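You operate a simulated robot arm through the tools that you are given. There is no shell and no other tool.

You are at the controls of a simulated two-armed robot. One attempt, no reset.

JOB
Drop three portions of nuts and one of raisins into the blue striped bowl.
Fine: a quarter turn of a knob gives a portion; put the bowl back, the other stays empty; spill no more than a pinch.
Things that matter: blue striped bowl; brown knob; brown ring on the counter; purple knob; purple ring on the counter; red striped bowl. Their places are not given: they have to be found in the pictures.

The check looks at the end state, three seconds after you hand in, the way a careful person would. Anything else that was tipped, shoved, dropped, spilled or broken makes it a failure.

ROBOT AND FRAMES
Two 7-joint arms with two-finger grippers on one trunk that stands fixed in place. Base frame: the origin is at the foot of the trunk, x ahead of it, y to its left, z up. Units: mm, degrees, N and s.
The left shoulder is at [25, 175, 1354], the right one opposite. With the tool pointing down near the work surface each hand reaches from about 100 to 800 mm from the base axis, measured 20 degrees to its own side. Payload 2.94 kg a hand.
The TCP of each hand is the grasp point between the finger pads, 30 mm short of the fingertips. In the tool frame z runs along the fingers and y along their closing line. Largest opening 138 mm; the body of the gripper starts 109 mm behind the TCP.
Orientation is told as [roll, pitch, yaw] about the base's x, y, z axes, in that order, counted from this pose: with the fingers straight down and closing along the base's y, the tool's x points along the base's -x, its y along +y and its z along -z.

CONTROLS
- The arms move only by the tool nudge_tool. It takes "left_steps", "right_steps" or both (then of equal length, played together; a hand with none holds still); each is a list of rows, each a list of 3 entries, a list of its own where there are three numbers: the gripper command, from -1 (shut) to 1 (fully open), values between in proportion, then the shift along the tool's x, y, z in mm, then the turn, a rotation vector about the tool's x, y, z in rad. In form: [[gripper, [dx, dy, dz], [rx, ry, rz]], ...]. A call has 1 to 20 rows; each row shifts and turns the commanded pose from where the row before left it, along the tool's axes as they then stand. Rows are played at 5 a second. More than 50 mm and 8.6 degrees between two rows, or a gripper value outside its range, and nothing of the call is played. Where a pose cannot be reached the arm comes as near as it can. A force on the tool above 40 N (or 10 N above the force at the start of the call, whichever is more), or a blocked arm, ends the call early, and 0.2 s more pass. Each finger halts on what it meets, pressing with about 40 N; the grip force reading is that of the motor and also rises with nothing between the fingers. The clock runs only during rows and for 0.2 s after the last one: add rows that do not move to give the fingers time. The reply holds the time, the measured pose of the TCP, the force on the tool along the base axes, the opening and the grip force, in the units named above and with some noise, with the torque about the TCP (base axes, N m) and any sound that the robot's microphone picked up.
- Cameras (640 x 400 px; columns grow to the right, rows downward): "scene" is now at [66.5, 22.1, 1832.7]; the picture's right is [0.36, -0.93, 0.00], its down [-0.77, -0.29, -0.57] and it looks along [0.54, 0.20, -0.82] (base axes); focal length 354 px, centre (320, 200). "left" rides on the left gripper at [71, -19, -146] in its tool frame; the picture's right is [0.26, 0.97, 0.00], its down [-0.85, 0.23, -0.48] and it looks along [-0.46, 0.13, 0.88] (tool axes); focal length 280 px, centre (320, 200). "right" rides on the right gripper at [71, 19, -146] in its tool frame; the picture's right is [-0.26, 0.97, 0.00], its down [-0.85, -0.23, -0.48] and it looks along [-0.46, -0.12, 0.88] (tool axes); focal length 280 px, centre (320, 200).
- grab_frame(camera): a new picture of that camera. No time passes.
- lift_body(by): slides the trunk up (or, below 0, down) by that many mm; the arms and the scene camera ride with it, the base frame stays. It gives what a move gives, with no picture.
- head_to(pan, tilt): turns the head with the scene camera to pan (to the left, within 120 degrees either way) and tilt (down, from -29 to 69), counted from straight ahead of the robot. It gives what a move gives.
- locate(camera, pixels): for up to 12 pixels [column, row] of the newest picture of that camera ("zoom" is the newest enlarged one), the place [x, y, z] in the base frame of the surface seen there, good to about 3 mm, but the place of the scene camera against the robot may be out by one fixed shift of up to 25 mm in any direction. No time passes.
- close_up(camera, box): a new picture of the part [left, top, right, bottom] of that camera's present view, enlarged. No time passes.
- sign_off(): hands the job in; it is judged then, once.

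Unless the task says otherwise, let go and move clear before handing in.

The tools are called as name(argument=value, ...) on one line, values as JSON. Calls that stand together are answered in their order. nudge_tool: Moves the arms, as the interface text tells. Its arguments: {"type":"object","properties":{"left_steps":{"type":"array"},"right_steps":{"type":"array"}},"required":[]} The other tools are called the same way: lift_body (by) slides the trunk up or down; head_to (pan, tilt) turns the head that bears the scene camera; grab_frame (camera) takes a picture; locate (camera, pixels) gives the place of the surface under pixels of a picture; close_up (camera, box) takes an enlarged picture of a part of a camera's view; sign_off () hands the job in.

At the start:

```text
time: 0.0
left_tcp_pos: [473.2, 525.4, 1325.1]
left_ee_rot: [0.0, 0.0, -0.1]
left_ft_force: [-0.1, 0.3, -0.6]
left_moment: [-0.03, 0.03, 0.0]
left_width: 137.9
left_grip_force: 0.0
right_tcp_pos: [430.5, 23.0, 1353.2]
right_ee_rot: [0.0, 0.1, 0.1]
right_ft_force: [0.3, -0.8, -0.8]
right_moment: [-0.01, 0.0, 0.02]
right_width: 138.0
right_grip_force: 0.1
trunk travel left (down, up): [-525.0, 209.0]
head pan, tilt: [20.8, 54.9]
```

scene: 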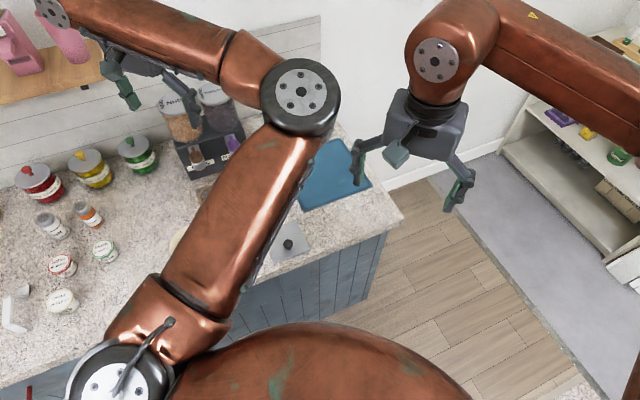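
right: 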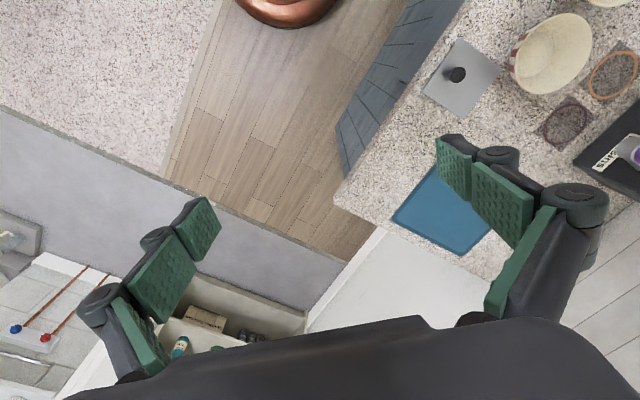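
left: 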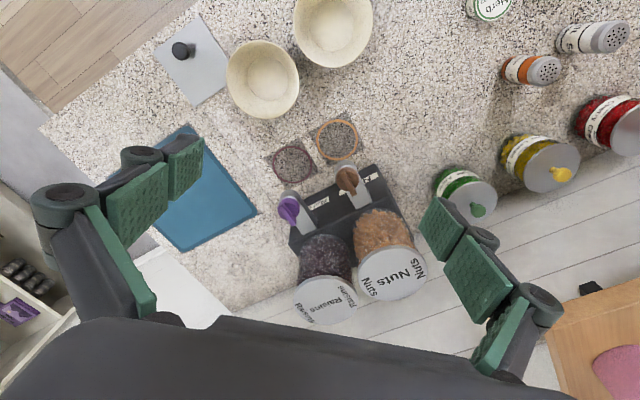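

The left picture shows the dispenser with a purple knob near (290,208) for raisins and a brown knob near (347,180) for nuts. There are two rings on the counter at (293,163) and (338,138), and two bowls at (263,78) and (333,28). I'll take close-ups to tell the bowls apart.

close_up(camera="left", box=[200, 0, 440, 150])

close_up(camera="left", box=[240, 110, 460, 330])

close_up(camera="right", box=[420, 0, 640, 180])

locate(camera="left", pixels=[[293, 163], [338, 138], [290, 208], [347, 180], [263, 78], [333, 28], [228, 78], [299, 78], [293, 28], [372, 28], [180, 50], [195, 190]])

```text
2.67 times, centred on (320, 75) of left
```

zoom: 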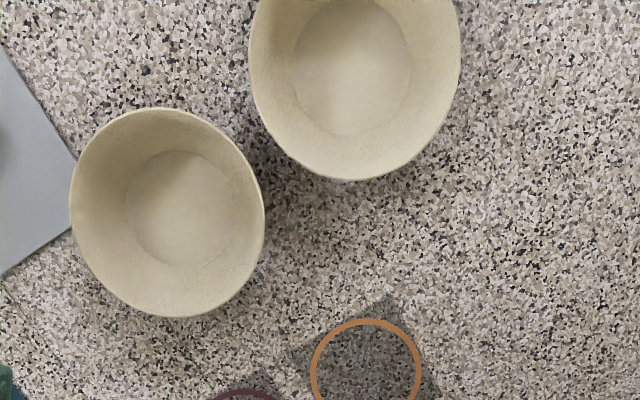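

```text
1.82 times, centred on (350, 220) of left
```

zoom: 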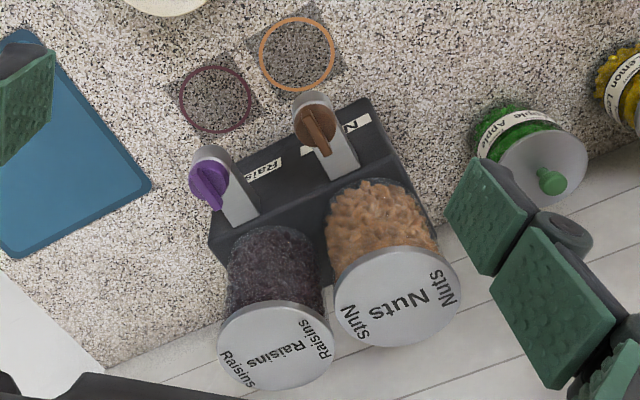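

```text
2.22 times, centred on (530, 90) of right
```

zoom: 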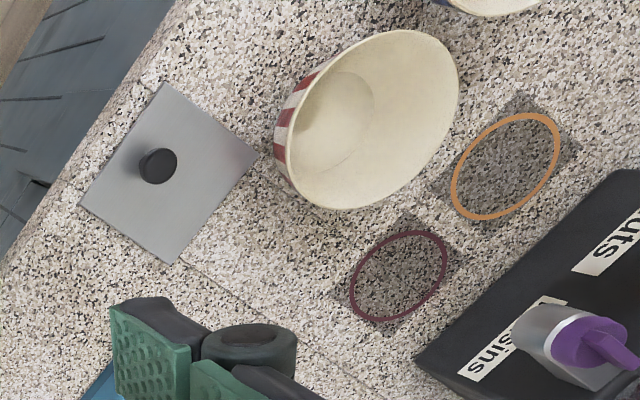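

```text
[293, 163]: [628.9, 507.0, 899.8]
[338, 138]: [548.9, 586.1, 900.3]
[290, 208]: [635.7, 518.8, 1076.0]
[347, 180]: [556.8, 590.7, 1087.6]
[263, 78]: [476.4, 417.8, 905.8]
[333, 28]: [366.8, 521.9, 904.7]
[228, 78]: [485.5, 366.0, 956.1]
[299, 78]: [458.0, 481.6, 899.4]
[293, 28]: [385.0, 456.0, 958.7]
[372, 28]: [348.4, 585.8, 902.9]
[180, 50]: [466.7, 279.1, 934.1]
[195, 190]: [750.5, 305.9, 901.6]
```

The red striped bowl is the one near (476,418), and the other, near (367,522), should be the blue one. I'll turn the head towards the counter to check the dispenser and that bowl's stripes.

head_to(pan=45, tilt=50)

grab_frame(camera="scene")

close_up(camera="right", box=[540, 0, 640, 62])

```text
time: 0.9
left_tcp_pos: [473.2, 525.7, 1324.7]
left_ee_rot: [0.0, -0.1, 0.0]
left_ft_force: [0.9, 0.0, 0.3]
left_moment: [-0.03, 0.01, -0.01]
left_width: 138.2
left_grip_force: 0.0
right_tcp_pos: [430.9, 21.7, 1353.5]
right_ee_rot: [0.1, 0.1, -0.1]
right_ft_force: [0.8, -0.1, 0.5]
right_moment: [-0.01, 0.01, 0.01]
right_width: 138.0
right_grip_force: 0.1
trunk travel left (down, up): [-525.0, 209.0]
head pan, tilt: [45.0, 50.0]
```

```text
taken
```

scene: 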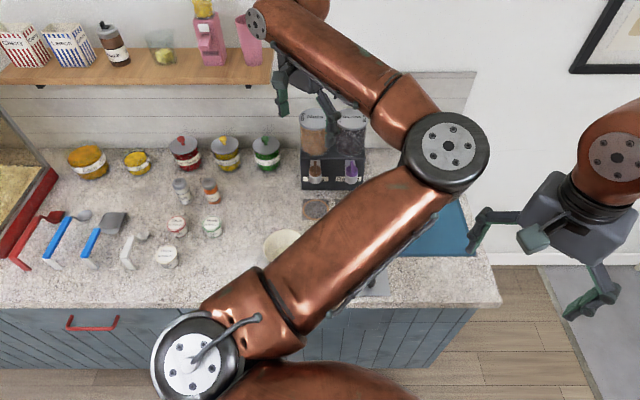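

```text
6.40 times, centred on (590, 31) of right
```

zoom: 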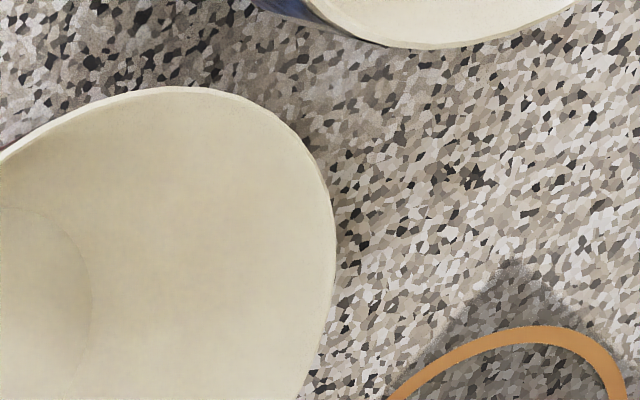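

The bowl at the far side has blue stripes, which confirms it. The dispenser front faces the robot at about 45 degrees, so I'll zoom in on the knobs and rings.

close_up(camera="scene", box=[270, 90, 400, 230])

locate(camera="scene", pixels=[[316, 170], [351, 171], [316, 180], [350, 181], [316, 208], [303, 185], [363, 187], [305, 155], [362, 155], [314, 123]])

close_up(camera="left", box=[260, 130, 400, 230])

```text
2.86 times, centred on (335, 160) of scene
```

zoom: 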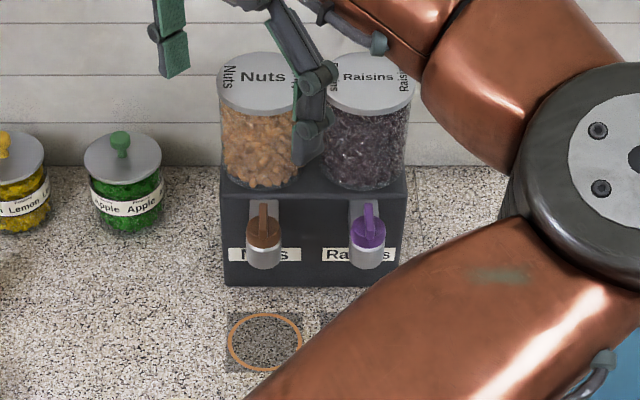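

```text
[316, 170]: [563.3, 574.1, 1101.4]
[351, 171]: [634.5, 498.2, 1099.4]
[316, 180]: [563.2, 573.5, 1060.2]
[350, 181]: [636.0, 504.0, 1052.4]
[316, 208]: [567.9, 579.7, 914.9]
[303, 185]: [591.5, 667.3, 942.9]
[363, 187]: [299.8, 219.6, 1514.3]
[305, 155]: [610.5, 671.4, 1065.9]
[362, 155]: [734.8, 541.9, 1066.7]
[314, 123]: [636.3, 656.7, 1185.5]
```

```text
4.00 times, centred on (330, 180) of left
```

zoom: 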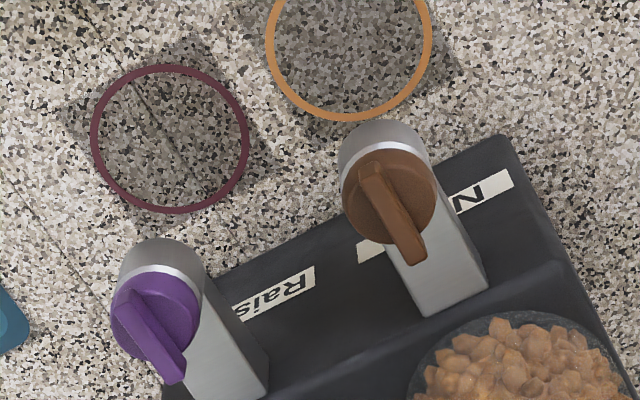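

The knobs sit on top of the spouts with vertical turning axes and upright fins, so a downward gripper can pinch and turn them. Next I'll measure the blue bowl's rim and the knob fins with the left camera.

close_up(camera="left", box=[260, 120, 400, 220])

locate(camera="zoom", pixels=[[372, 210], [415, 298], [395, 255], [130, 335], [175, 412], [152, 372], [380, 168], [405, 345], [385, 230], [345, 250]])

locate(camera="left", pixels=[[338, 118], [338, 159], [318, 140], [358, 138], [293, 143], [293, 183], [274, 165], [313, 162]])

```text
4.00 times, centred on (330, 170) of left
```

zoom: 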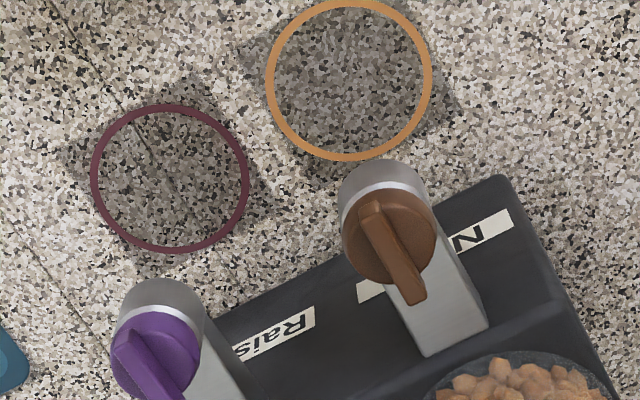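

```text
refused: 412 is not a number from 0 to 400
```

```text
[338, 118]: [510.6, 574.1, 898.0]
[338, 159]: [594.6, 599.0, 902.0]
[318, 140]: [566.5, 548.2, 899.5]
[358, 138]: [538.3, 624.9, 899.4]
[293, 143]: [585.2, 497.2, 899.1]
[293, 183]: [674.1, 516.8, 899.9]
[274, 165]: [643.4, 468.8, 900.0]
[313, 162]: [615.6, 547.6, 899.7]
```

The ring centres come out at about (552,586) for brown and (630,508) for purple, each with a radius near 43. Now the knob fins.

locate(camera="zoom", pixels=[[370, 207], [413, 297], [392, 252], [123, 340], [150, 372], [172, 397], [380, 168], [418, 320], [355, 250], [428, 230], [342, 225], [385, 190]])

close_up(camera="left", box=[250, 0, 410, 100])

```text
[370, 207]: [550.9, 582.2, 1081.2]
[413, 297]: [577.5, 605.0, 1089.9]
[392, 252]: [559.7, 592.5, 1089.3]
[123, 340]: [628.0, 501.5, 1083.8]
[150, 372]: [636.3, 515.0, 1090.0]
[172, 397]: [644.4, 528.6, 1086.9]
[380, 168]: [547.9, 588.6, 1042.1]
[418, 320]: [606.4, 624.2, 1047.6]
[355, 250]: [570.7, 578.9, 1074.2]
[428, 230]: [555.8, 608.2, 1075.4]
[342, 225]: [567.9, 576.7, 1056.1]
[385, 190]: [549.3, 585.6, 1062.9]
```

```text
4.00 times, centred on (330, 50) of left
```

zoom: 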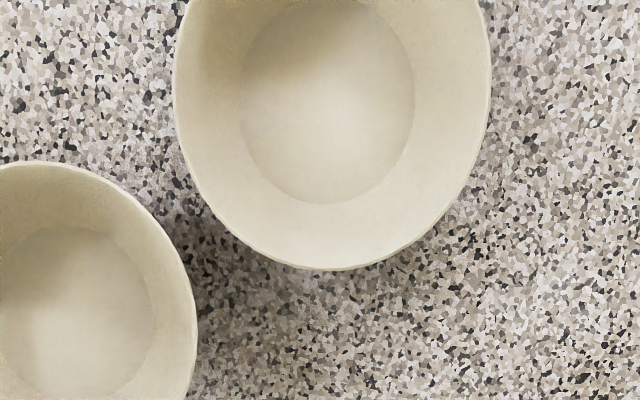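

The brown knob's centre is near (563,593) and its disc top is at z 1075. The fin top is at z 1090 and runs about 40–45° in base axes. Next I'll measure the blue bowl's rim, base and inner floor in the zoom.

locate(camera="zoom", pixels=[[176, 70], [330, 267], [487, 90], [225, 216], [440, 216], [330, 203], [240, 95], [413, 95], [330, 100], [205, 160], [465, 170], [350, 235]])

grab_frame(camera="left")

```text
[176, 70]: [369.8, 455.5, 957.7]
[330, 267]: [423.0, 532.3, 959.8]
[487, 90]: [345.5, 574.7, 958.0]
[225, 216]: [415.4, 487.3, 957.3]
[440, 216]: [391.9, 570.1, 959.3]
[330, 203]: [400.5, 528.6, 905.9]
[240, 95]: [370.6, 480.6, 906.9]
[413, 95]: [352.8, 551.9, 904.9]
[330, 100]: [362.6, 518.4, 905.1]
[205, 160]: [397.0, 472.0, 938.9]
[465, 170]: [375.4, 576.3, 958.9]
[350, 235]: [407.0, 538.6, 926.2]
```

```text
taken
```

left: 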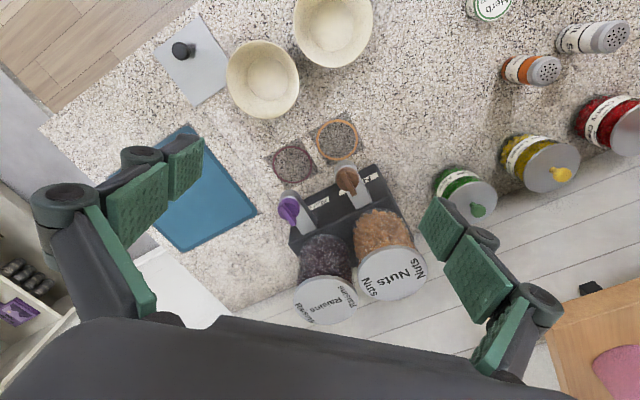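

The blue bowl's rim fits a circle centred at about (364,516) with radius 61 and rim height 958, and its floor radius is 38. Next I'll check the hopper lid heights and nearby clearances with the left camera.

locate(camera="left", pixels=[[390, 272], [327, 300], [390, 250], [325, 278], [375, 235], [320, 260], [368, 167], [290, 225], [300, 240], [385, 210], [400, 190], [345, 205]])

locate(camera="scene", pixels=[[313, 115], [350, 117], [312, 105], [316, 150], [200, 305], [240, 300], [180, 225], [215, 228], [165, 255], [285, 240]])

```text
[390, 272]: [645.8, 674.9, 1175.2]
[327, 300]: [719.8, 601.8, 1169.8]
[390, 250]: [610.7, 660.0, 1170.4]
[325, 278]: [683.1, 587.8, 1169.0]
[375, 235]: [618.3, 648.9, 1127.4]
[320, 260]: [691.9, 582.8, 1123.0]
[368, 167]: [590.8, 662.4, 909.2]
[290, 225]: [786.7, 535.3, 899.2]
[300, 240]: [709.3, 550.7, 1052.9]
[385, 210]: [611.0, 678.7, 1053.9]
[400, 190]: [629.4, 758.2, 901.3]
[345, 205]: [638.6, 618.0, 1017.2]
```

```text
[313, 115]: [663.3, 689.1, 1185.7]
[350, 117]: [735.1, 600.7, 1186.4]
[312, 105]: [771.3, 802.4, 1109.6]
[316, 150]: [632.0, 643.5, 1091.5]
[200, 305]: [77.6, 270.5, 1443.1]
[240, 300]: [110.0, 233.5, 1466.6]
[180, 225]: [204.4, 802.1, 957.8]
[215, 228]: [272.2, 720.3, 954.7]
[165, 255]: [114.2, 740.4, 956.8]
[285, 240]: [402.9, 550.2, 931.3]
```

The lids top out near z 1172, and the gripper body will stay above 1216 while turning a knob, so that clears. The red bowl is about 145 mm from the blue one, sideways to my planned front-side rim grip. I'll yaw the left hand to -45° so the fingers close along the counter's depth.

nudge_tool(left_steps=[[1, [0, 0, 0], [0, 0, 0.1309]], [1, [0, 0, 0], [0, 0, 0.1309]], [1, [0, 0, 0], [0, 0, 0.1309]], [1, [0, 0, 0], [0, 0, 0.1309]], [1, [0, 0, 0], [0, 0, 0.1309]], [1, [0, 0, 0], [0, 0, 0.1309]], [0.5, [0, 0, 0], [0, 0, 0]]])

grab_frame(camera="left")

grab_frame(camera="scene")

```text
time: 2.5
left_tcp_pos: [472.8, 525.0, 1325.2]
left_ee_rot: [0.0, 0.0, -45.2]
left_ft_force: [-0.2, -0.6, 0.8]
left_moment: [-0.01, -0.02, 0.0]
left_width: 104.4
left_grip_force: 0.0
right_tcp_pos: [431.8, 22.2, 1351.8]
right_ee_rot: [0.1, -0.1, 0.0]
right_ft_force: [0.7, 0.7, -0.8]
right_moment: [0.03, 0.04, 0.01]
right_width: 138.1
right_grip_force: 0.1
trunk travel left (down, up): [-525.0, 209.0]
head pan, tilt: [45.0, 50.0]
```

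```text
taken
```

left: 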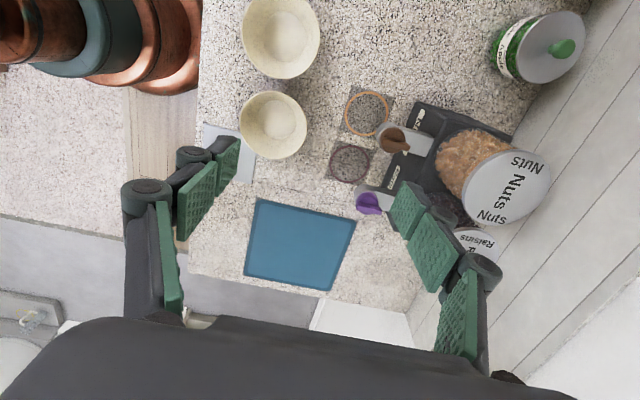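

```text
taken
```

scene: 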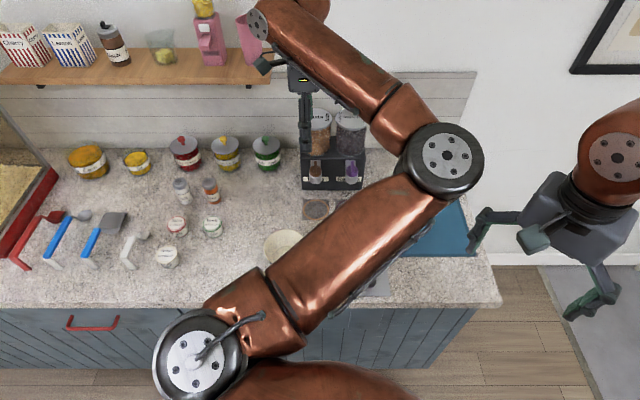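

With the yaw set, the blue bowl is at (281,38) and the red one at (272,125) in the left picture. I'll re-measure the bowls, knobs and rings from this second viewpoint.

close_up(camera="left", box=[220, 0, 348, 80])

locate(camera="zoom", pixels=[[116, 190], [130, 260], [300, 390], [450, 300], [494, 190], [480, 110], [200, 345], [400, 360], [215, 190], [390, 190], [300, 310], [300, 180]])

locate(camera="left", pixels=[[239, 125], [306, 125], [272, 158], [272, 92], [250, 150], [345, 114], [388, 112], [366, 92], [366, 137], [204, 60], [202, 110]])

close_up(camera="left", box=[320, 70, 448, 230])

```text
5.00 times, centred on (284, 40) of left
```

zoom: 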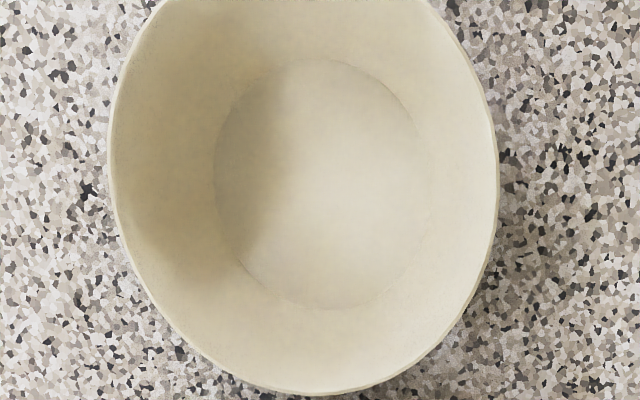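

```text
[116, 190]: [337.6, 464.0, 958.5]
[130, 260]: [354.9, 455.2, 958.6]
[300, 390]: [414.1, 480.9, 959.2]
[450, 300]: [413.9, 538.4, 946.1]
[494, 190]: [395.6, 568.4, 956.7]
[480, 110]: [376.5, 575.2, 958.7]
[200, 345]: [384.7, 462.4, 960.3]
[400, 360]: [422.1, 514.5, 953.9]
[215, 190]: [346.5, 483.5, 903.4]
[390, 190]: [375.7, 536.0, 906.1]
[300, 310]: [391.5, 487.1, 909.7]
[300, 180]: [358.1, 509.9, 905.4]
```

```text
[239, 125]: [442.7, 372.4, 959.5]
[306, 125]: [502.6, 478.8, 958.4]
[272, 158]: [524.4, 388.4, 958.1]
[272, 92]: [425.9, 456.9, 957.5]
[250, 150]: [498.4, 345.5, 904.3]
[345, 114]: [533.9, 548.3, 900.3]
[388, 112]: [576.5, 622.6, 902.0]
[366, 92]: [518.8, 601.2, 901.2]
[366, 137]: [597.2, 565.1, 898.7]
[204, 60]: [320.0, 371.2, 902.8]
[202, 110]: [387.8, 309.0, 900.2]
```

```text
2.50 times, centred on (384, 150) of left
```

zoom: 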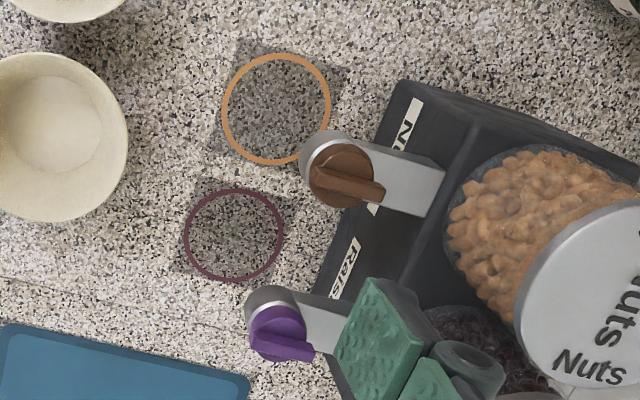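

The bowl fit holds, centred at about (364.5,516.5) with radius 61. Now I'll locate the knob features in this zoom.

locate(camera="zoom", pixels=[[320, 176], [350, 185], [378, 195], [340, 150], [340, 208], [311, 185], [374, 165], [258, 340], [285, 346], [308, 353], [280, 310], [252, 335]])

close_up(camera="left", box=[360, 110, 424, 160])

```text
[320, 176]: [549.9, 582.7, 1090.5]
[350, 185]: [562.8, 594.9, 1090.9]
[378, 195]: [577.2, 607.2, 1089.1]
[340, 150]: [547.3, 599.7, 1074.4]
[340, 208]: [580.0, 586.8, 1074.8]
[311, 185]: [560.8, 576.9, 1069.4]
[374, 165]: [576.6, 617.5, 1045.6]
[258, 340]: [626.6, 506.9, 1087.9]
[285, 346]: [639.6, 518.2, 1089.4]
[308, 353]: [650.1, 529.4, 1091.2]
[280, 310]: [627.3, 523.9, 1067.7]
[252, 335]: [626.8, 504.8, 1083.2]
```

```text
8.00 times, centred on (392, 135) of left
```

zoom: 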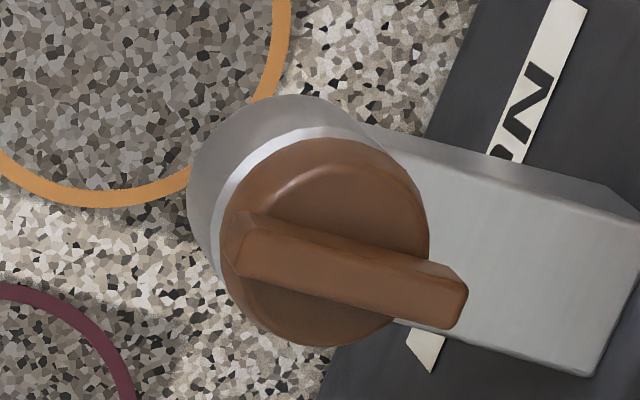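

locate(camera="zoom", pixels=[[224, 285], [424, 232], [325, 142], [305, 342], [255, 170], [400, 175], [375, 325], [250, 240], [455, 300], [350, 270], [250, 262], [445, 315]])

```text
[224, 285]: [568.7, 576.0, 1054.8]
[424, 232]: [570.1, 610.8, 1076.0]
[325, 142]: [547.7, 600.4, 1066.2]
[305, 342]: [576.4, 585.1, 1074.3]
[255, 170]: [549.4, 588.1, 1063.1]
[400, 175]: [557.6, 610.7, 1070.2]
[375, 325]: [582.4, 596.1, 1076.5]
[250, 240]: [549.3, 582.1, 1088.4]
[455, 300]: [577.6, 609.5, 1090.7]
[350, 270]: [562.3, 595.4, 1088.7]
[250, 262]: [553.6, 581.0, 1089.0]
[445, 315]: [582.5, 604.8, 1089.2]
```

The knob fins are centred at brown (565.5,594.5) and purple (638.4,518.2). Each is about 38 mm long, points roughly 43–44°, and spans z 1075–1090. I'll move the left hand in front of the blue bowl at height and tilt it about 23° to match the bowl wall, keeping a 40 mm opening.

nudge_tool(left_steps=[[0.2, [8.8, -22.6, 15.6], [0, 0, 0]], [0, [8.8, -22.6, 15.6], [0, 0, 0]], [-0.2, [8.8, -22.6, 15.6], [0, 0, 0]], [-0.42, [8.8, -22.6, 15.6], [0, 0, 0]], [-0.42, [8.8, -22.6, 15.6], [0, 0, 0]], [-0.42, [8.8, -22.6, 15.6], [0, 0, 0]], [-0.42, [8.8, -22.6, 15.6], [0, 0, 0]], [-0.42, [8.8, -22.6, 15.6], [0, 0, 0]], [-0.42, [0, 0, 0], [-0.1338, 0, 0]], [-0.42, [0, 0, 0], [-0.1338, 0, 0]], [-0.42, [0, 0, 0], [-0.1338, 0, 0]], [-0.42, [0, 0, 0], [0, 0, 0]]])

grab_frame(camera="left")

grab_frame(camera="scene")

```text
time: 3.6
left_tcp_pos: [375.5, 483.6, 1257.7]
left_ee_rot: [0.2, -0.2, -45.0]
left_ft_force: [0.5, -0.4, -0.4]
left_moment: [0.0, 0.01, 0.0]
left_width: 39.9
left_grip_force: 0.1
right_tcp_pos: [436.1, 15.3, 1347.1]
right_ee_rot: [-1.0, 0.0, -1.0]
right_ft_force: [3.3, -22.6, -6.1]
right_moment: [0.95, 0.25, -0.21]
right_width: 119.7
right_grip_force: 0.1
trunk travel left (down, up): [-525.0, 209.0]
head pan, tilt: [45.0, 50.0]
stopped in row 5 (right hand): the force on the tool passed its limit at 46 N (the readings are from after the stop); the commanded pose is now the measured one
```

```text
taken
```

left: 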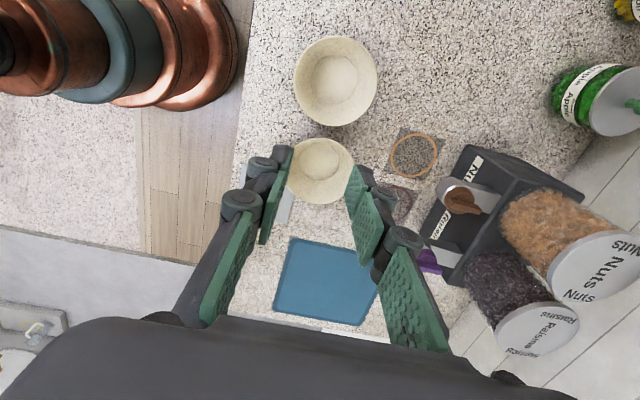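

```text
taken
```

scene: 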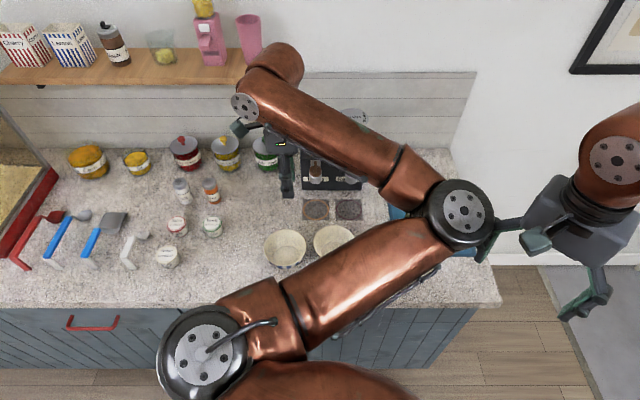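

The left elbow touched the right gripper at scene pixel (495,240), because the elbow swings right as the hand retracts. I need to move the right hand clear, so I'll check the space on the right first.

head_to(pan=-30, tilt=40)

grab_frame(camera="scene")

grab_frame(camera="right")

```text
time: 5.1
left_tcp_pos: [376.1, 482.2, 1258.4]
left_ee_rot: [0.1, -0.1, -45.0]
left_ft_force: [0.6, -0.2, -0.2]
left_moment: [0.01, 0.0, 0.02]
left_width: 40.0
left_grip_force: 0.1
right_tcp_pos: [436.7, 16.6, 1348.0]
right_ee_rot: [-0.6, -0.2, -0.9]
right_ft_force: [24.0, -29.6, -6.2]
right_moment: [1.29, 1.45, -1.83]
right_width: 114.9
right_grip_force: 0.0
trunk travel left (down, up): [-525.0, 209.0]
head pan, tilt: [-30.0, 40.0]
```

```text
taken
```

scene: 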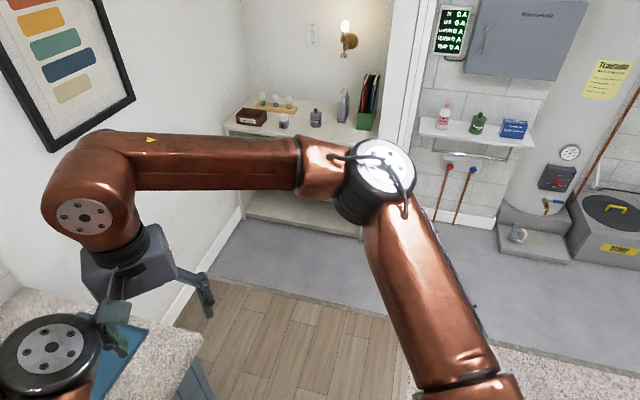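

```text
taken
```

right: 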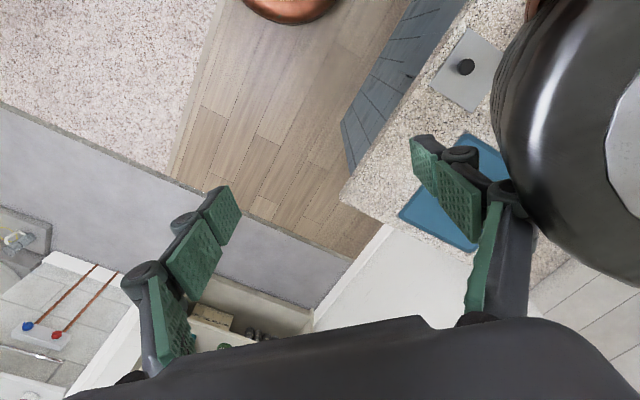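

The right hand's left finger rests against the left elbow at about 30 N, and there's free space to its right. I'll back the right hand straight away in -y.

nudge_tool(right_steps=[[0.9, [0, -12, 0], [0, 0, 0]], [0.9, [0, -20, 0], [0, 0, 0]], [0.9, [0, -25, 0], [0, 0, 0]], [0.9, [0, -25, 0], [0, 0, 0]], [0.9, [0, -25, 0], [0, 0, 0]], [0.9, [0, -25, 0], [0, 0, 0]], [0.9, [0, -25, 0], [0, 0, 0]], [0.9, [0, -25, 0], [0, 0, 0]], [0.9, [0, -25, 0], [0, 0, 0]], [0.9, [0, -25, 0], [0, 0, 0]]])

grab_frame(camera="scene")

grab_frame(camera="right")

```text
time: 7.3
left_tcp_pos: [375.7, 481.8, 1257.0]
left_ee_rot: [0.3, -0.1, -45.0]
left_ft_force: [0.7, -0.1, 0.5]
left_moment: [0.03, 0.01, 0.03]
left_width: 40.0
left_grip_force: 0.0
right_tcp_pos: [430.7, -214.9, 1350.8]
right_ee_rot: [-0.5, 0.0, -0.6]
right_ft_force: [0.0, -0.2, 0.2]
right_moment: [0.05, -0.01, -0.01]
right_width: 131.1
right_grip_force: 0.0
trunk travel left (down, up): [-525.0, 209.0]
head pan, tilt: [-30.0, 40.0]
```

```text
taken
```

scene: 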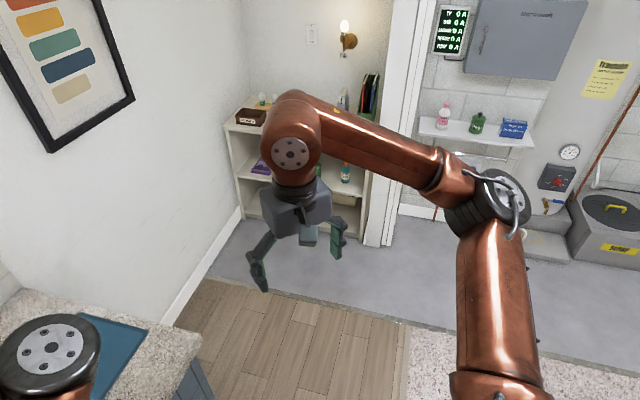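

```text
taken
```

right: 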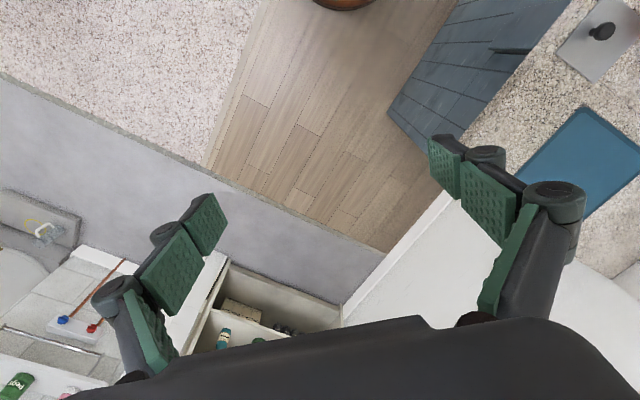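

The right hand is clear at y≈-215. I'll turn the head back and check where the left elbow is before continuing.

head_to(pan=35, tilt=52)

grab_frame(camera="scene")

grab_frame(camera="left")

```text
time: 8.7
left_tcp_pos: [376.9, 484.4, 1257.0]
left_ee_rot: [0.1, -0.2, -45.0]
left_ft_force: [0.1, -0.7, 0.1]
left_moment: [0.0, -0.01, 0.03]
left_width: 40.1
left_grip_force: 0.0
right_tcp_pos: [430.8, -212.9, 1349.9]
right_ee_rot: [-0.6, -0.1, -0.7]
right_ft_force: [-1.4, 1.0, 0.5]
right_moment: [-0.01, 0.02, 0.0]
right_width: 130.9
right_grip_force: 0.1
trunk travel left (down, up): [-525.0, 209.0]
head pan, tilt: [35.0, 52.0]
```

```text
taken
```

scene: 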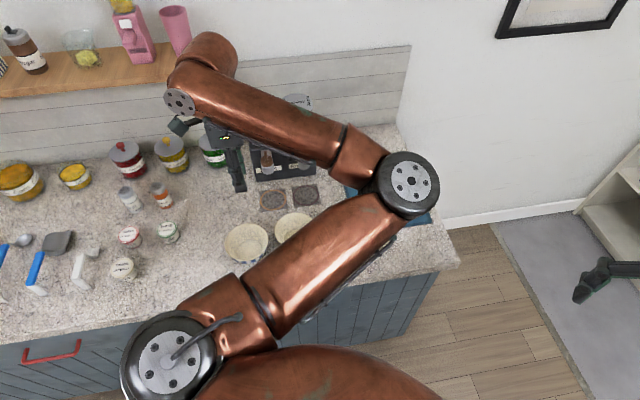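

```text
taken
```

left: 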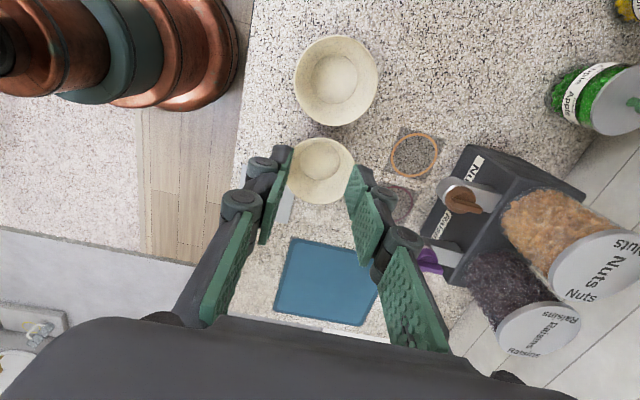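

locate(camera="scene", pixels=[[410, 183], [325, 260], [355, 155], [237, 170], [180, 100], [395, 240]])

close_up(camera="left", box=[280, 20, 392, 130])

locate(camera="left", pixels=[[294, 78], [377, 80], [336, 125], [336, 36], [305, 108], [366, 110], [365, 50], [307, 50], [335, 80]])

```text
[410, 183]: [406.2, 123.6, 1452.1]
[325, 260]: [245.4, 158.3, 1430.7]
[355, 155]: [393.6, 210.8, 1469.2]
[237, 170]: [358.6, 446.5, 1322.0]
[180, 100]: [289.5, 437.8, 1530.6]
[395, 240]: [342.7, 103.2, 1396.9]
```

```text
3.64 times, centred on (336, 75) of left
```

zoom: 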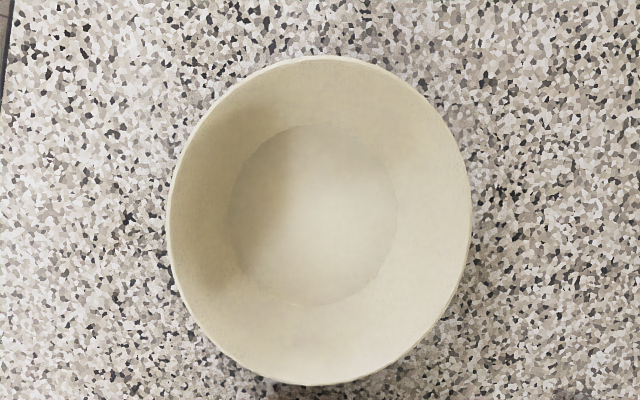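

```text
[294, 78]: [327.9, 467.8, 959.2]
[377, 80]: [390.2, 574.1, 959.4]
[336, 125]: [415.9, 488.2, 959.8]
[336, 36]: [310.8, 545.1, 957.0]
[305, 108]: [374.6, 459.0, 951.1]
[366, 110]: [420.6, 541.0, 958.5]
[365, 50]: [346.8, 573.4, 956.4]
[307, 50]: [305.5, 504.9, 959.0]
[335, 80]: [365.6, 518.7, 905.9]
```

The left elbow is high, at z≈1450, and clear of everything, and the bowl fit is still about (364,517). I'll go to the pre-grasp position in front of the bowl and add the tilt.

nudge_tool(left_steps=[[-0.42, [6.5, -16.5, 0], [0, 0, 0]], [-0.42, [6.5, -16.5, 0], [0, 0, 0]], [-0.42, [6.5, -16.5, 0], [0, 0, 0]], [-0.42, [6.5, -16.5, 0], [0, 0, 0]], [-0.42, [6.5, -16.5, 0], [0, 0, 0]], [-0.42, [0, 0, 0], [-0.1, 0, 0]], [-0.42, [0, 0, 0], [-0.1, 0, 0]], [-0.42, [0, 0, 0], [-0.1, 0, 0]], [-0.42, [0, 0, 0], [-0.1014, 0, 0]], [-0.42, [0, 0, 0], [0, 0, 0]]])

grab_frame(camera="scene")

grab_frame(camera="left")

```text
time: 10.8
left_tcp_pos: [286.4, 488.7, 1283.7]
left_ee_rot: [6.1, -0.1, -45.0]
left_ft_force: [0.6, -0.6, 0.8]
left_moment: [0.01, 0.01, -0.02]
left_width: 40.1
left_grip_force: 0.1
left hand out of reach, approached as far as the arm can: row 6, 7, 8, 9
right_tcp_pos: [430.8, -214.6, 1349.5]
right_ee_rot: [-0.7, -0.2, -0.6]
right_ft_force: [0.2, -0.2, 0.1]
right_moment: [0.01, 0.04, 0.0]
right_width: 130.9
right_grip_force: 0.0
trunk travel left (down, up): [-525.0, 209.0]
head pan, tilt: [35.0, 52.0]
```

```text
taken
```

scene: 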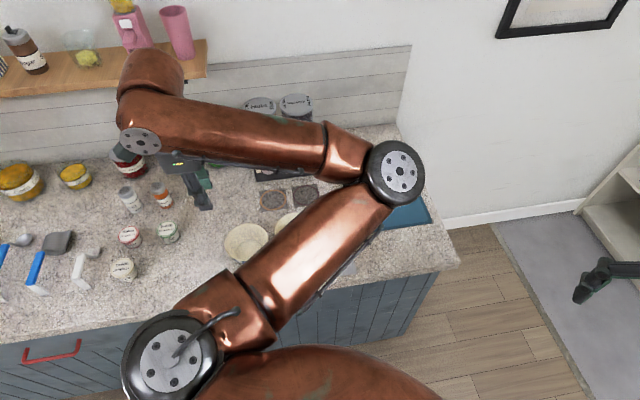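

```text
taken
```

left: 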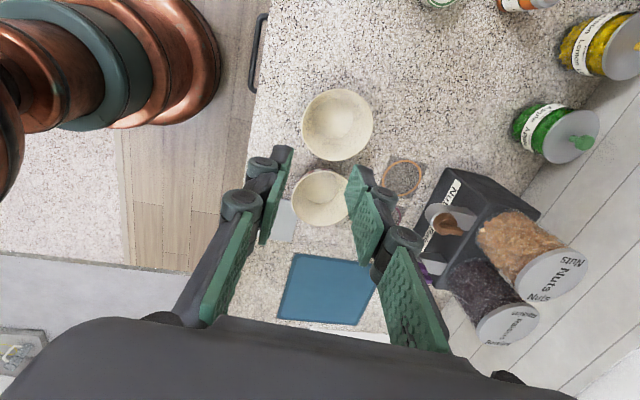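

The arm couldn't reach the tilted pose this high up (roll only reached 6°). It should be easier lower down, so I'll move down along the tool axis and re-check the pose.

nudge_tool(left_steps=[[-0.42, [0, 0, 25], [0, 0, 0]], [-0.42, [0, 0, 25], [0, 0, 0]], [-0.42, [0, 0, 25], [0, 0, 0]], [-0.42, [0, 0, 25], [0, 0, 0]], [-0.42, [0, 0, 0], [0, 0, 0]]])

```text
time: 12.1
left_tcp_pos: [291.9, 492.5, 1244.3]
left_ee_rot: [5.7, -0.1, -45.2]
left_ft_force: [-0.3, 0.2, 0.7]
left_moment: [0.03, -0.01, 0.04]
left_width: 40.0
left_grip_force: 0.1
left hand out of reach, approached as far as the arm can: row 2, 3, 4
right_tcp_pos: [429.3, -214.4, 1350.0]
right_ee_rot: [-0.6, 0.1, -0.7]
right_ft_force: [0.4, 0.1, 0.1]
right_moment: [0.05, -0.02, -0.01]
right_width: 131.1
right_grip_force: 0.0
trunk travel left (down, up): [-525.0, 209.0]
head pan, tilt: [35.0, 52.0]
```

The arm is still hitting a limit. I'll take the tilt out and see whether plain lowering works from here.

nudge_tool(left_steps=[[-0.42, [0, 0, 0], [0.1, 0, 0]], [-0.42, [0, 10, 0], [0, 0, 0]], [-0.42, [0, 10, 20], [0, 0, 0]], [-0.42, [0, 0, 25], [0, 0, 0]], [-0.42, [0, 0, 25], [0, 0, 0]], [-0.42, [0, 0, 0], [0, 0, 0]]])

grab_frame(camera="scene")

```text
time: 13.4
left_tcp_pos: [305.3, 505.3, 1173.0]
left_ee_rot: [0.2, -0.2, -45.0]
left_ft_force: [0.3, 0.2, -0.6]
left_moment: [0.02, 0.0, -0.02]
left_width: 40.0
left_grip_force: 0.1
right_tcp_pos: [430.7, -214.2, 1349.8]
right_ee_rot: [-0.6, 0.1, -0.7]
right_ft_force: [0.1, 1.1, 0.9]
right_moment: [0.0, 0.01, 0.01]
right_width: 131.2
right_grip_force: 0.0
trunk travel left (down, up): [-525.0, 209.0]
head pan, tilt: [35.0, 52.0]
```

```text
taken
```

scene: 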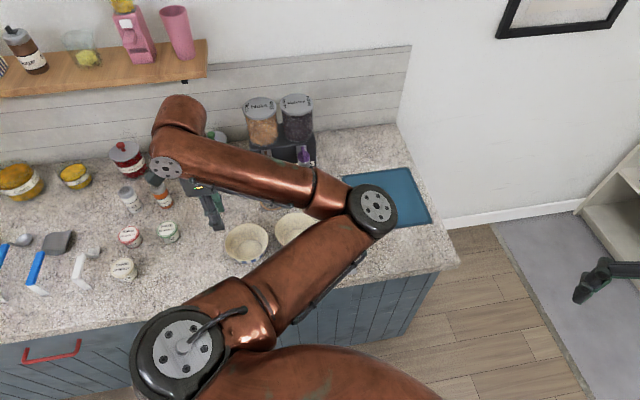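

Untilted lowering works. I'll lower to about z 1060 and then try the tilt again.

nudge_tool(left_steps=[[-0.42, [0, -4, 22], [0, 0, 0]], [-0.42, [0, -4, 22], [0, 0, 0]], [-0.42, [0, -4, 22], [0, 0, 0]], [-0.42, [0, -4, 22], [0, 0, 0]], [-0.42, [0, -4, 22], [0, 0, 0]], [-0.42, [0, 0, 0], [0, 0, 0]], [-0.42, [0, 0, 0], [-0.1, 0, 0]], [-0.42, [0, 0, 0], [-0.1, 0, 0]], [-0.42, [0, 0, 0], [-0.1, 0, 0]], [-0.42, [0, 0, 0], [-0.1014, 0, 0]], [-0.42, [0, 0, 0], [0, 0, 0]]])

grab_frame(camera="scene")

grab_frame(camera="left")

```text
time: 15.8
left_tcp_pos: [325.0, 536.6, 1042.6]
left_ee_rot: [20.3, -0.2, -45.0]
left_ft_force: [-0.3, -0.7, 0.3]
left_moment: [0.0, -0.02, 0.05]
left_width: 39.9
left_grip_force: 0.1
left hand out of reach, approached as far as the arm can: row 7, 8, 9, 10
right_tcp_pos: [430.5, -212.4, 1349.9]
right_ee_rot: [-0.6, -0.1, -0.6]
right_ft_force: [-0.1, -0.2, -0.3]
right_moment: [0.0, 0.03, -0.04]
right_width: 131.4
right_grip_force: 0.0
trunk travel left (down, up): [-525.0, 209.0]
head pan, tilt: [35.0, 52.0]
```

```text
taken
```

scene: 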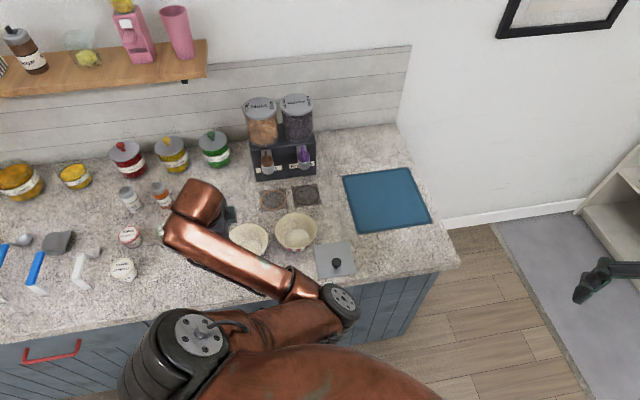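

```text
taken
```

left: 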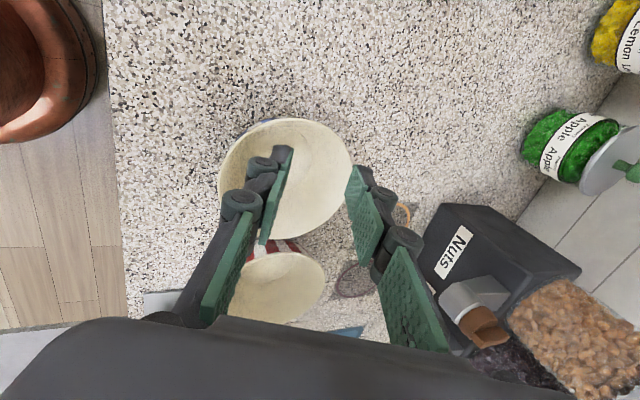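

The tilt reached 20° lower down, and the real limit is the wrist coming too close to the shoulder. Raising the trunk puts the shoulder further above the hand, so I'll raise it and then lower the hand.

lift_body(by=160)

nudge_tool(left_steps=[[-0.42, [0, 0, 15], [0, 0, 0]], [-0.42, [0, 0, 15], [0, 0, 0]], [-0.42, [0, 0, 15], [0, 0, 0]], [-0.42, [0, 0, 15], [0, 0, 0]], [-0.42, [0, 0, 0], [0, 0, 0]]])

grab_frame(camera="scene")

grab_frame(camera="left")

```text
time: 17.7
left_tcp_pos: [326.2, 536.2, 1202.1]
left_ee_rot: [20.3, -0.2, -44.9]
left_ft_force: [-0.1, 0.1, 0.3]
left_moment: [0.03, -0.04, -0.02]
left_width: 40.1
left_grip_force: 0.1
right_tcp_pos: [431.0, -214.2, 1509.6]
right_ee_rot: [-0.6, -0.1, -0.7]
right_ft_force: [1.1, -0.1, -0.9]
right_moment: [0.03, 0.0, 0.01]
right_width: 131.1
right_grip_force: 0.1
trunk travel left (down, up): [-685.0, 49.0]
head pan, tilt: [35.0, 52.0]
```

```text
time: 18.9
left_tcp_pos: [341.1, 552.1, 1146.7]
left_ee_rot: [20.4, -0.2, -44.9]
left_ft_force: [0.6, -0.3, -0.1]
left_moment: [0.0, -0.03, 0.0]
left_width: 39.9
left_grip_force: 0.0
right_tcp_pos: [432.2, -213.9, 1510.8]
right_ee_rot: [-0.5, 0.0, -0.7]
right_ft_force: [-0.3, -0.1, -0.8]
right_moment: [0.05, 0.01, 0.0]
right_width: 131.2
right_grip_force: 0.0
trunk travel left (down, up): [-685.0, 49.0]
head pan, tilt: [35.0, 52.0]
```

```text
taken
```

scene: 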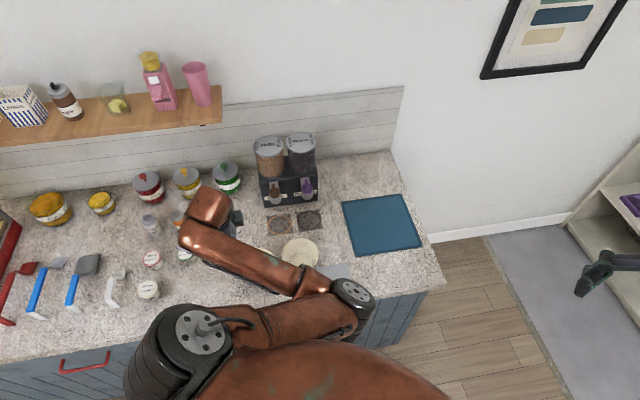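

```text
taken
```

left: 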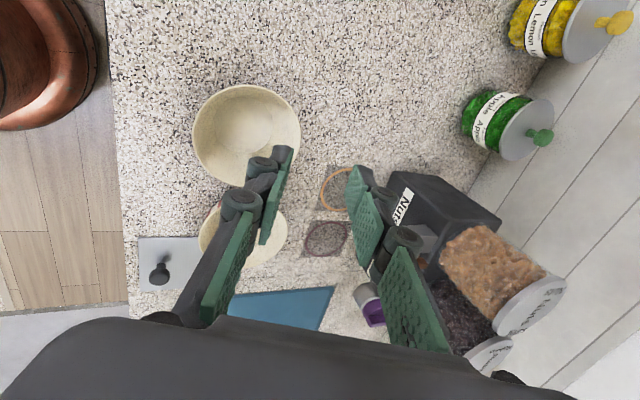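

That worked without any limit. I'll lower straight down first, then shift to the pre-grasp point in front of the bowl rim and trim the tilt to 22.5°.

nudge_tool(left_steps=[[-0.42, [0, -8, 21.6], [0, 0, 0]], [-0.42, [0, -8, 21.6], [0, 0, 0]], [-0.42, [0, -8, 21.6], [0, 0, 0]], [-0.42, [0, -8, 21.6], [0, 0, 0]], [-0.42, [-6.83, -17.1, -6.37], [0, 0, 0]], [-0.42, [-6.83, -17.1, -6.37], [0, 0, 0]], [-0.42, [-6.83, -17.1, -6.37], [0, 0, 0]], [-0.42, [-6.83, -17.1, -6.37], [0, 0, 0]], [-0.42, [-6.83, -17.1, -6.37], [0, 0, 0]], [-0.42, [-6.83, -17.1, -6.37], [0, 0, 0]], [-0.42, [0, 0, 0], [-0.037, 0, 0]], [-0.42, [0, 0, 0], [0, 0, 0]]])

grab_frame(camera="scene")

grab_frame(camera="left")

```text
time: 21.5
left_tcp_pos: [293.8, 448.4, 1059.3]
left_ee_rot: [19.8, 0.1, -45.0]
left_ft_force: [-1.4, 0.7, 0.3]
left_moment: [-0.03, 0.03, -0.01]
left_width: 40.0
left_grip_force: 0.1
left hand out of reach, approached as far as the arm can: row 10
right_tcp_pos: [431.9, -213.9, 1511.2]
right_ee_rot: [-0.6, 0.0, -0.6]
right_ft_force: [-0.4, -0.5, 0.5]
right_moment: [-0.01, -0.02, -0.01]
right_width: 131.3
right_grip_force: 0.0
trunk travel left (down, up): [-685.0, 49.0]
head pan, tilt: [35.0, 52.0]
```

```text
taken
```

scene: 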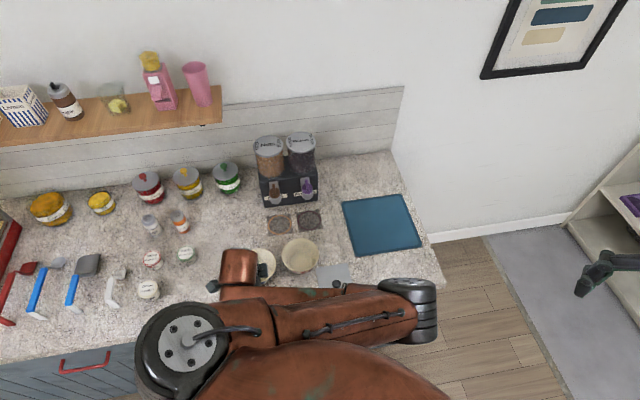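

```text
taken
```

left: 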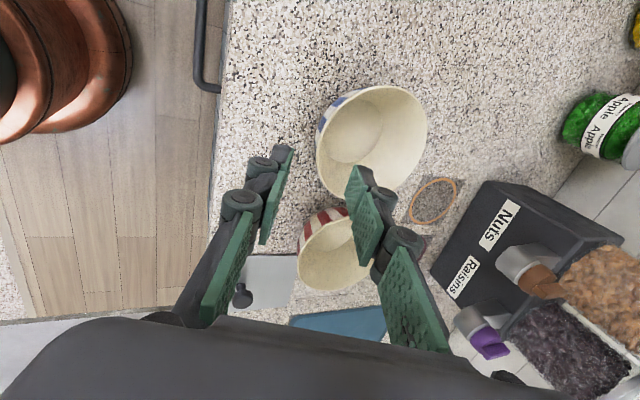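

The hand is at (294,448,1059) with roll 19.8°, lined up with the rim target along the tool axis. I'll raise the trunk the remaining amount for margin and go down about half way.

lift_body(by=45)

nudge_tool(left_steps=[[-0.42, [0, -3.5, 13], [0, 0, 0]], [-0.42, [0, -3.5, 13], [0, 0, 0]], [-0.42, [0, -3.5, 13], [0, 0, 0]], [-0.42, [0, -3.5, 13], [0, 0, 0]], [-0.42, [0, -2, 8], [-0.02, 0, 0]], [-0.42, [0, 0, 12], [-0.02, 0, 0]], [-0.42, [0, 0, 12], [0, 0, 0]], [-0.42, [0, 0, 12], [0, 0, 0]], [-0.42, [0, 0, 0], [0, 0, 0]]])

grab_frame(camera="left")

grab_frame(camera="scene")

```text
time: 22.4
left_tcp_pos: [295.1, 449.2, 1104.0]
left_ee_rot: [19.8, -0.1, -45.0]
left_ft_force: [0.0, -0.4, -0.2]
left_moment: [0.04, 0.05, -0.01]
left_width: 40.3
left_grip_force: 0.1
right_tcp_pos: [431.9, -213.7, 1555.5]
right_ee_rot: [-0.6, 0.0, -0.7]
right_ft_force: [0.9, -0.5, -0.3]
right_moment: [0.04, 0.05, -0.01]
right_width: 131.0
right_grip_force: 0.0
trunk travel left (down, up): [-730.0, 4.0]
head pan, tilt: [35.0, 52.0]
```

```text
time: 24.4
left_tcp_pos: [333.7, 476.1, 1053.8]
left_ee_rot: [21.6, 0.1, -44.9]
left_ft_force: [-0.1, -0.4, 0.0]
left_moment: [-0.01, -0.01, 0.02]
left_width: 40.0
left_grip_force: 0.0
left hand out of reach, approached as far as the arm can: row 2, 3, 4, 5, 6, 7, 8
right_tcp_pos: [431.8, -214.5, 1555.2]
right_ee_rot: [-0.8, 0.0, -0.7]
right_ft_force: [-0.7, 0.4, 0.3]
right_moment: [-0.01, 0.01, 0.0]
right_width: 131.1
right_grip_force: 0.1
trunk travel left (down, up): [-730.0, 4.0]
head pan, tilt: [35.0, 52.0]
```

```text
taken
```

left: 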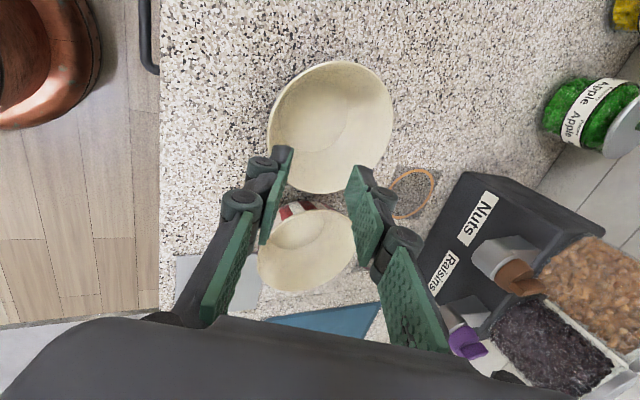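

```text
taken
```

scene: 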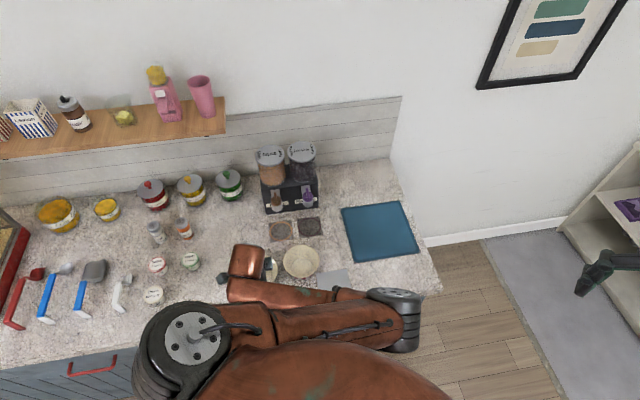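

The approach is clipped again at (334,476,1054), although the final grasp pose itself should be well inside reach. I'll look at the arm's shape to see what is limiting it.

close_up(camera="scene", box=[120, 200, 460, 400])

locate(camera="scene", pixels=[[188, 338], [400, 320], [395, 295], [250, 300], [320, 330], [248, 258], [345, 295], [300, 290], [225, 280]])

```text
1.88 times, centred on (290, 300) of scene
```

zoom: 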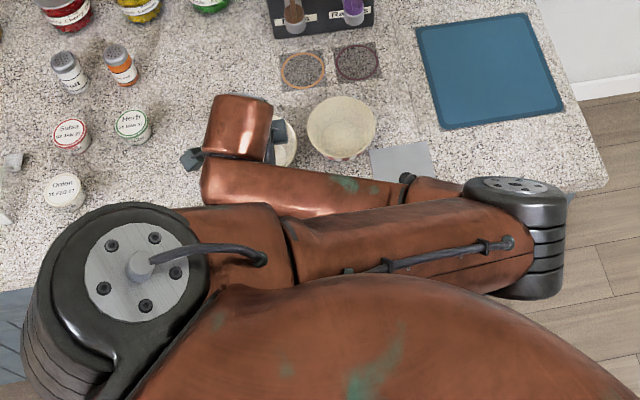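

```text
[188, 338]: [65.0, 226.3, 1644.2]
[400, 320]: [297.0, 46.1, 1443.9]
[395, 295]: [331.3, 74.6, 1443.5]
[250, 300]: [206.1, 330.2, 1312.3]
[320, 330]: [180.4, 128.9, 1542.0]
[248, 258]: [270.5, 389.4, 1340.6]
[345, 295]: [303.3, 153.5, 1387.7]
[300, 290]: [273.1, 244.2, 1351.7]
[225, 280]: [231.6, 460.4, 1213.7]
```

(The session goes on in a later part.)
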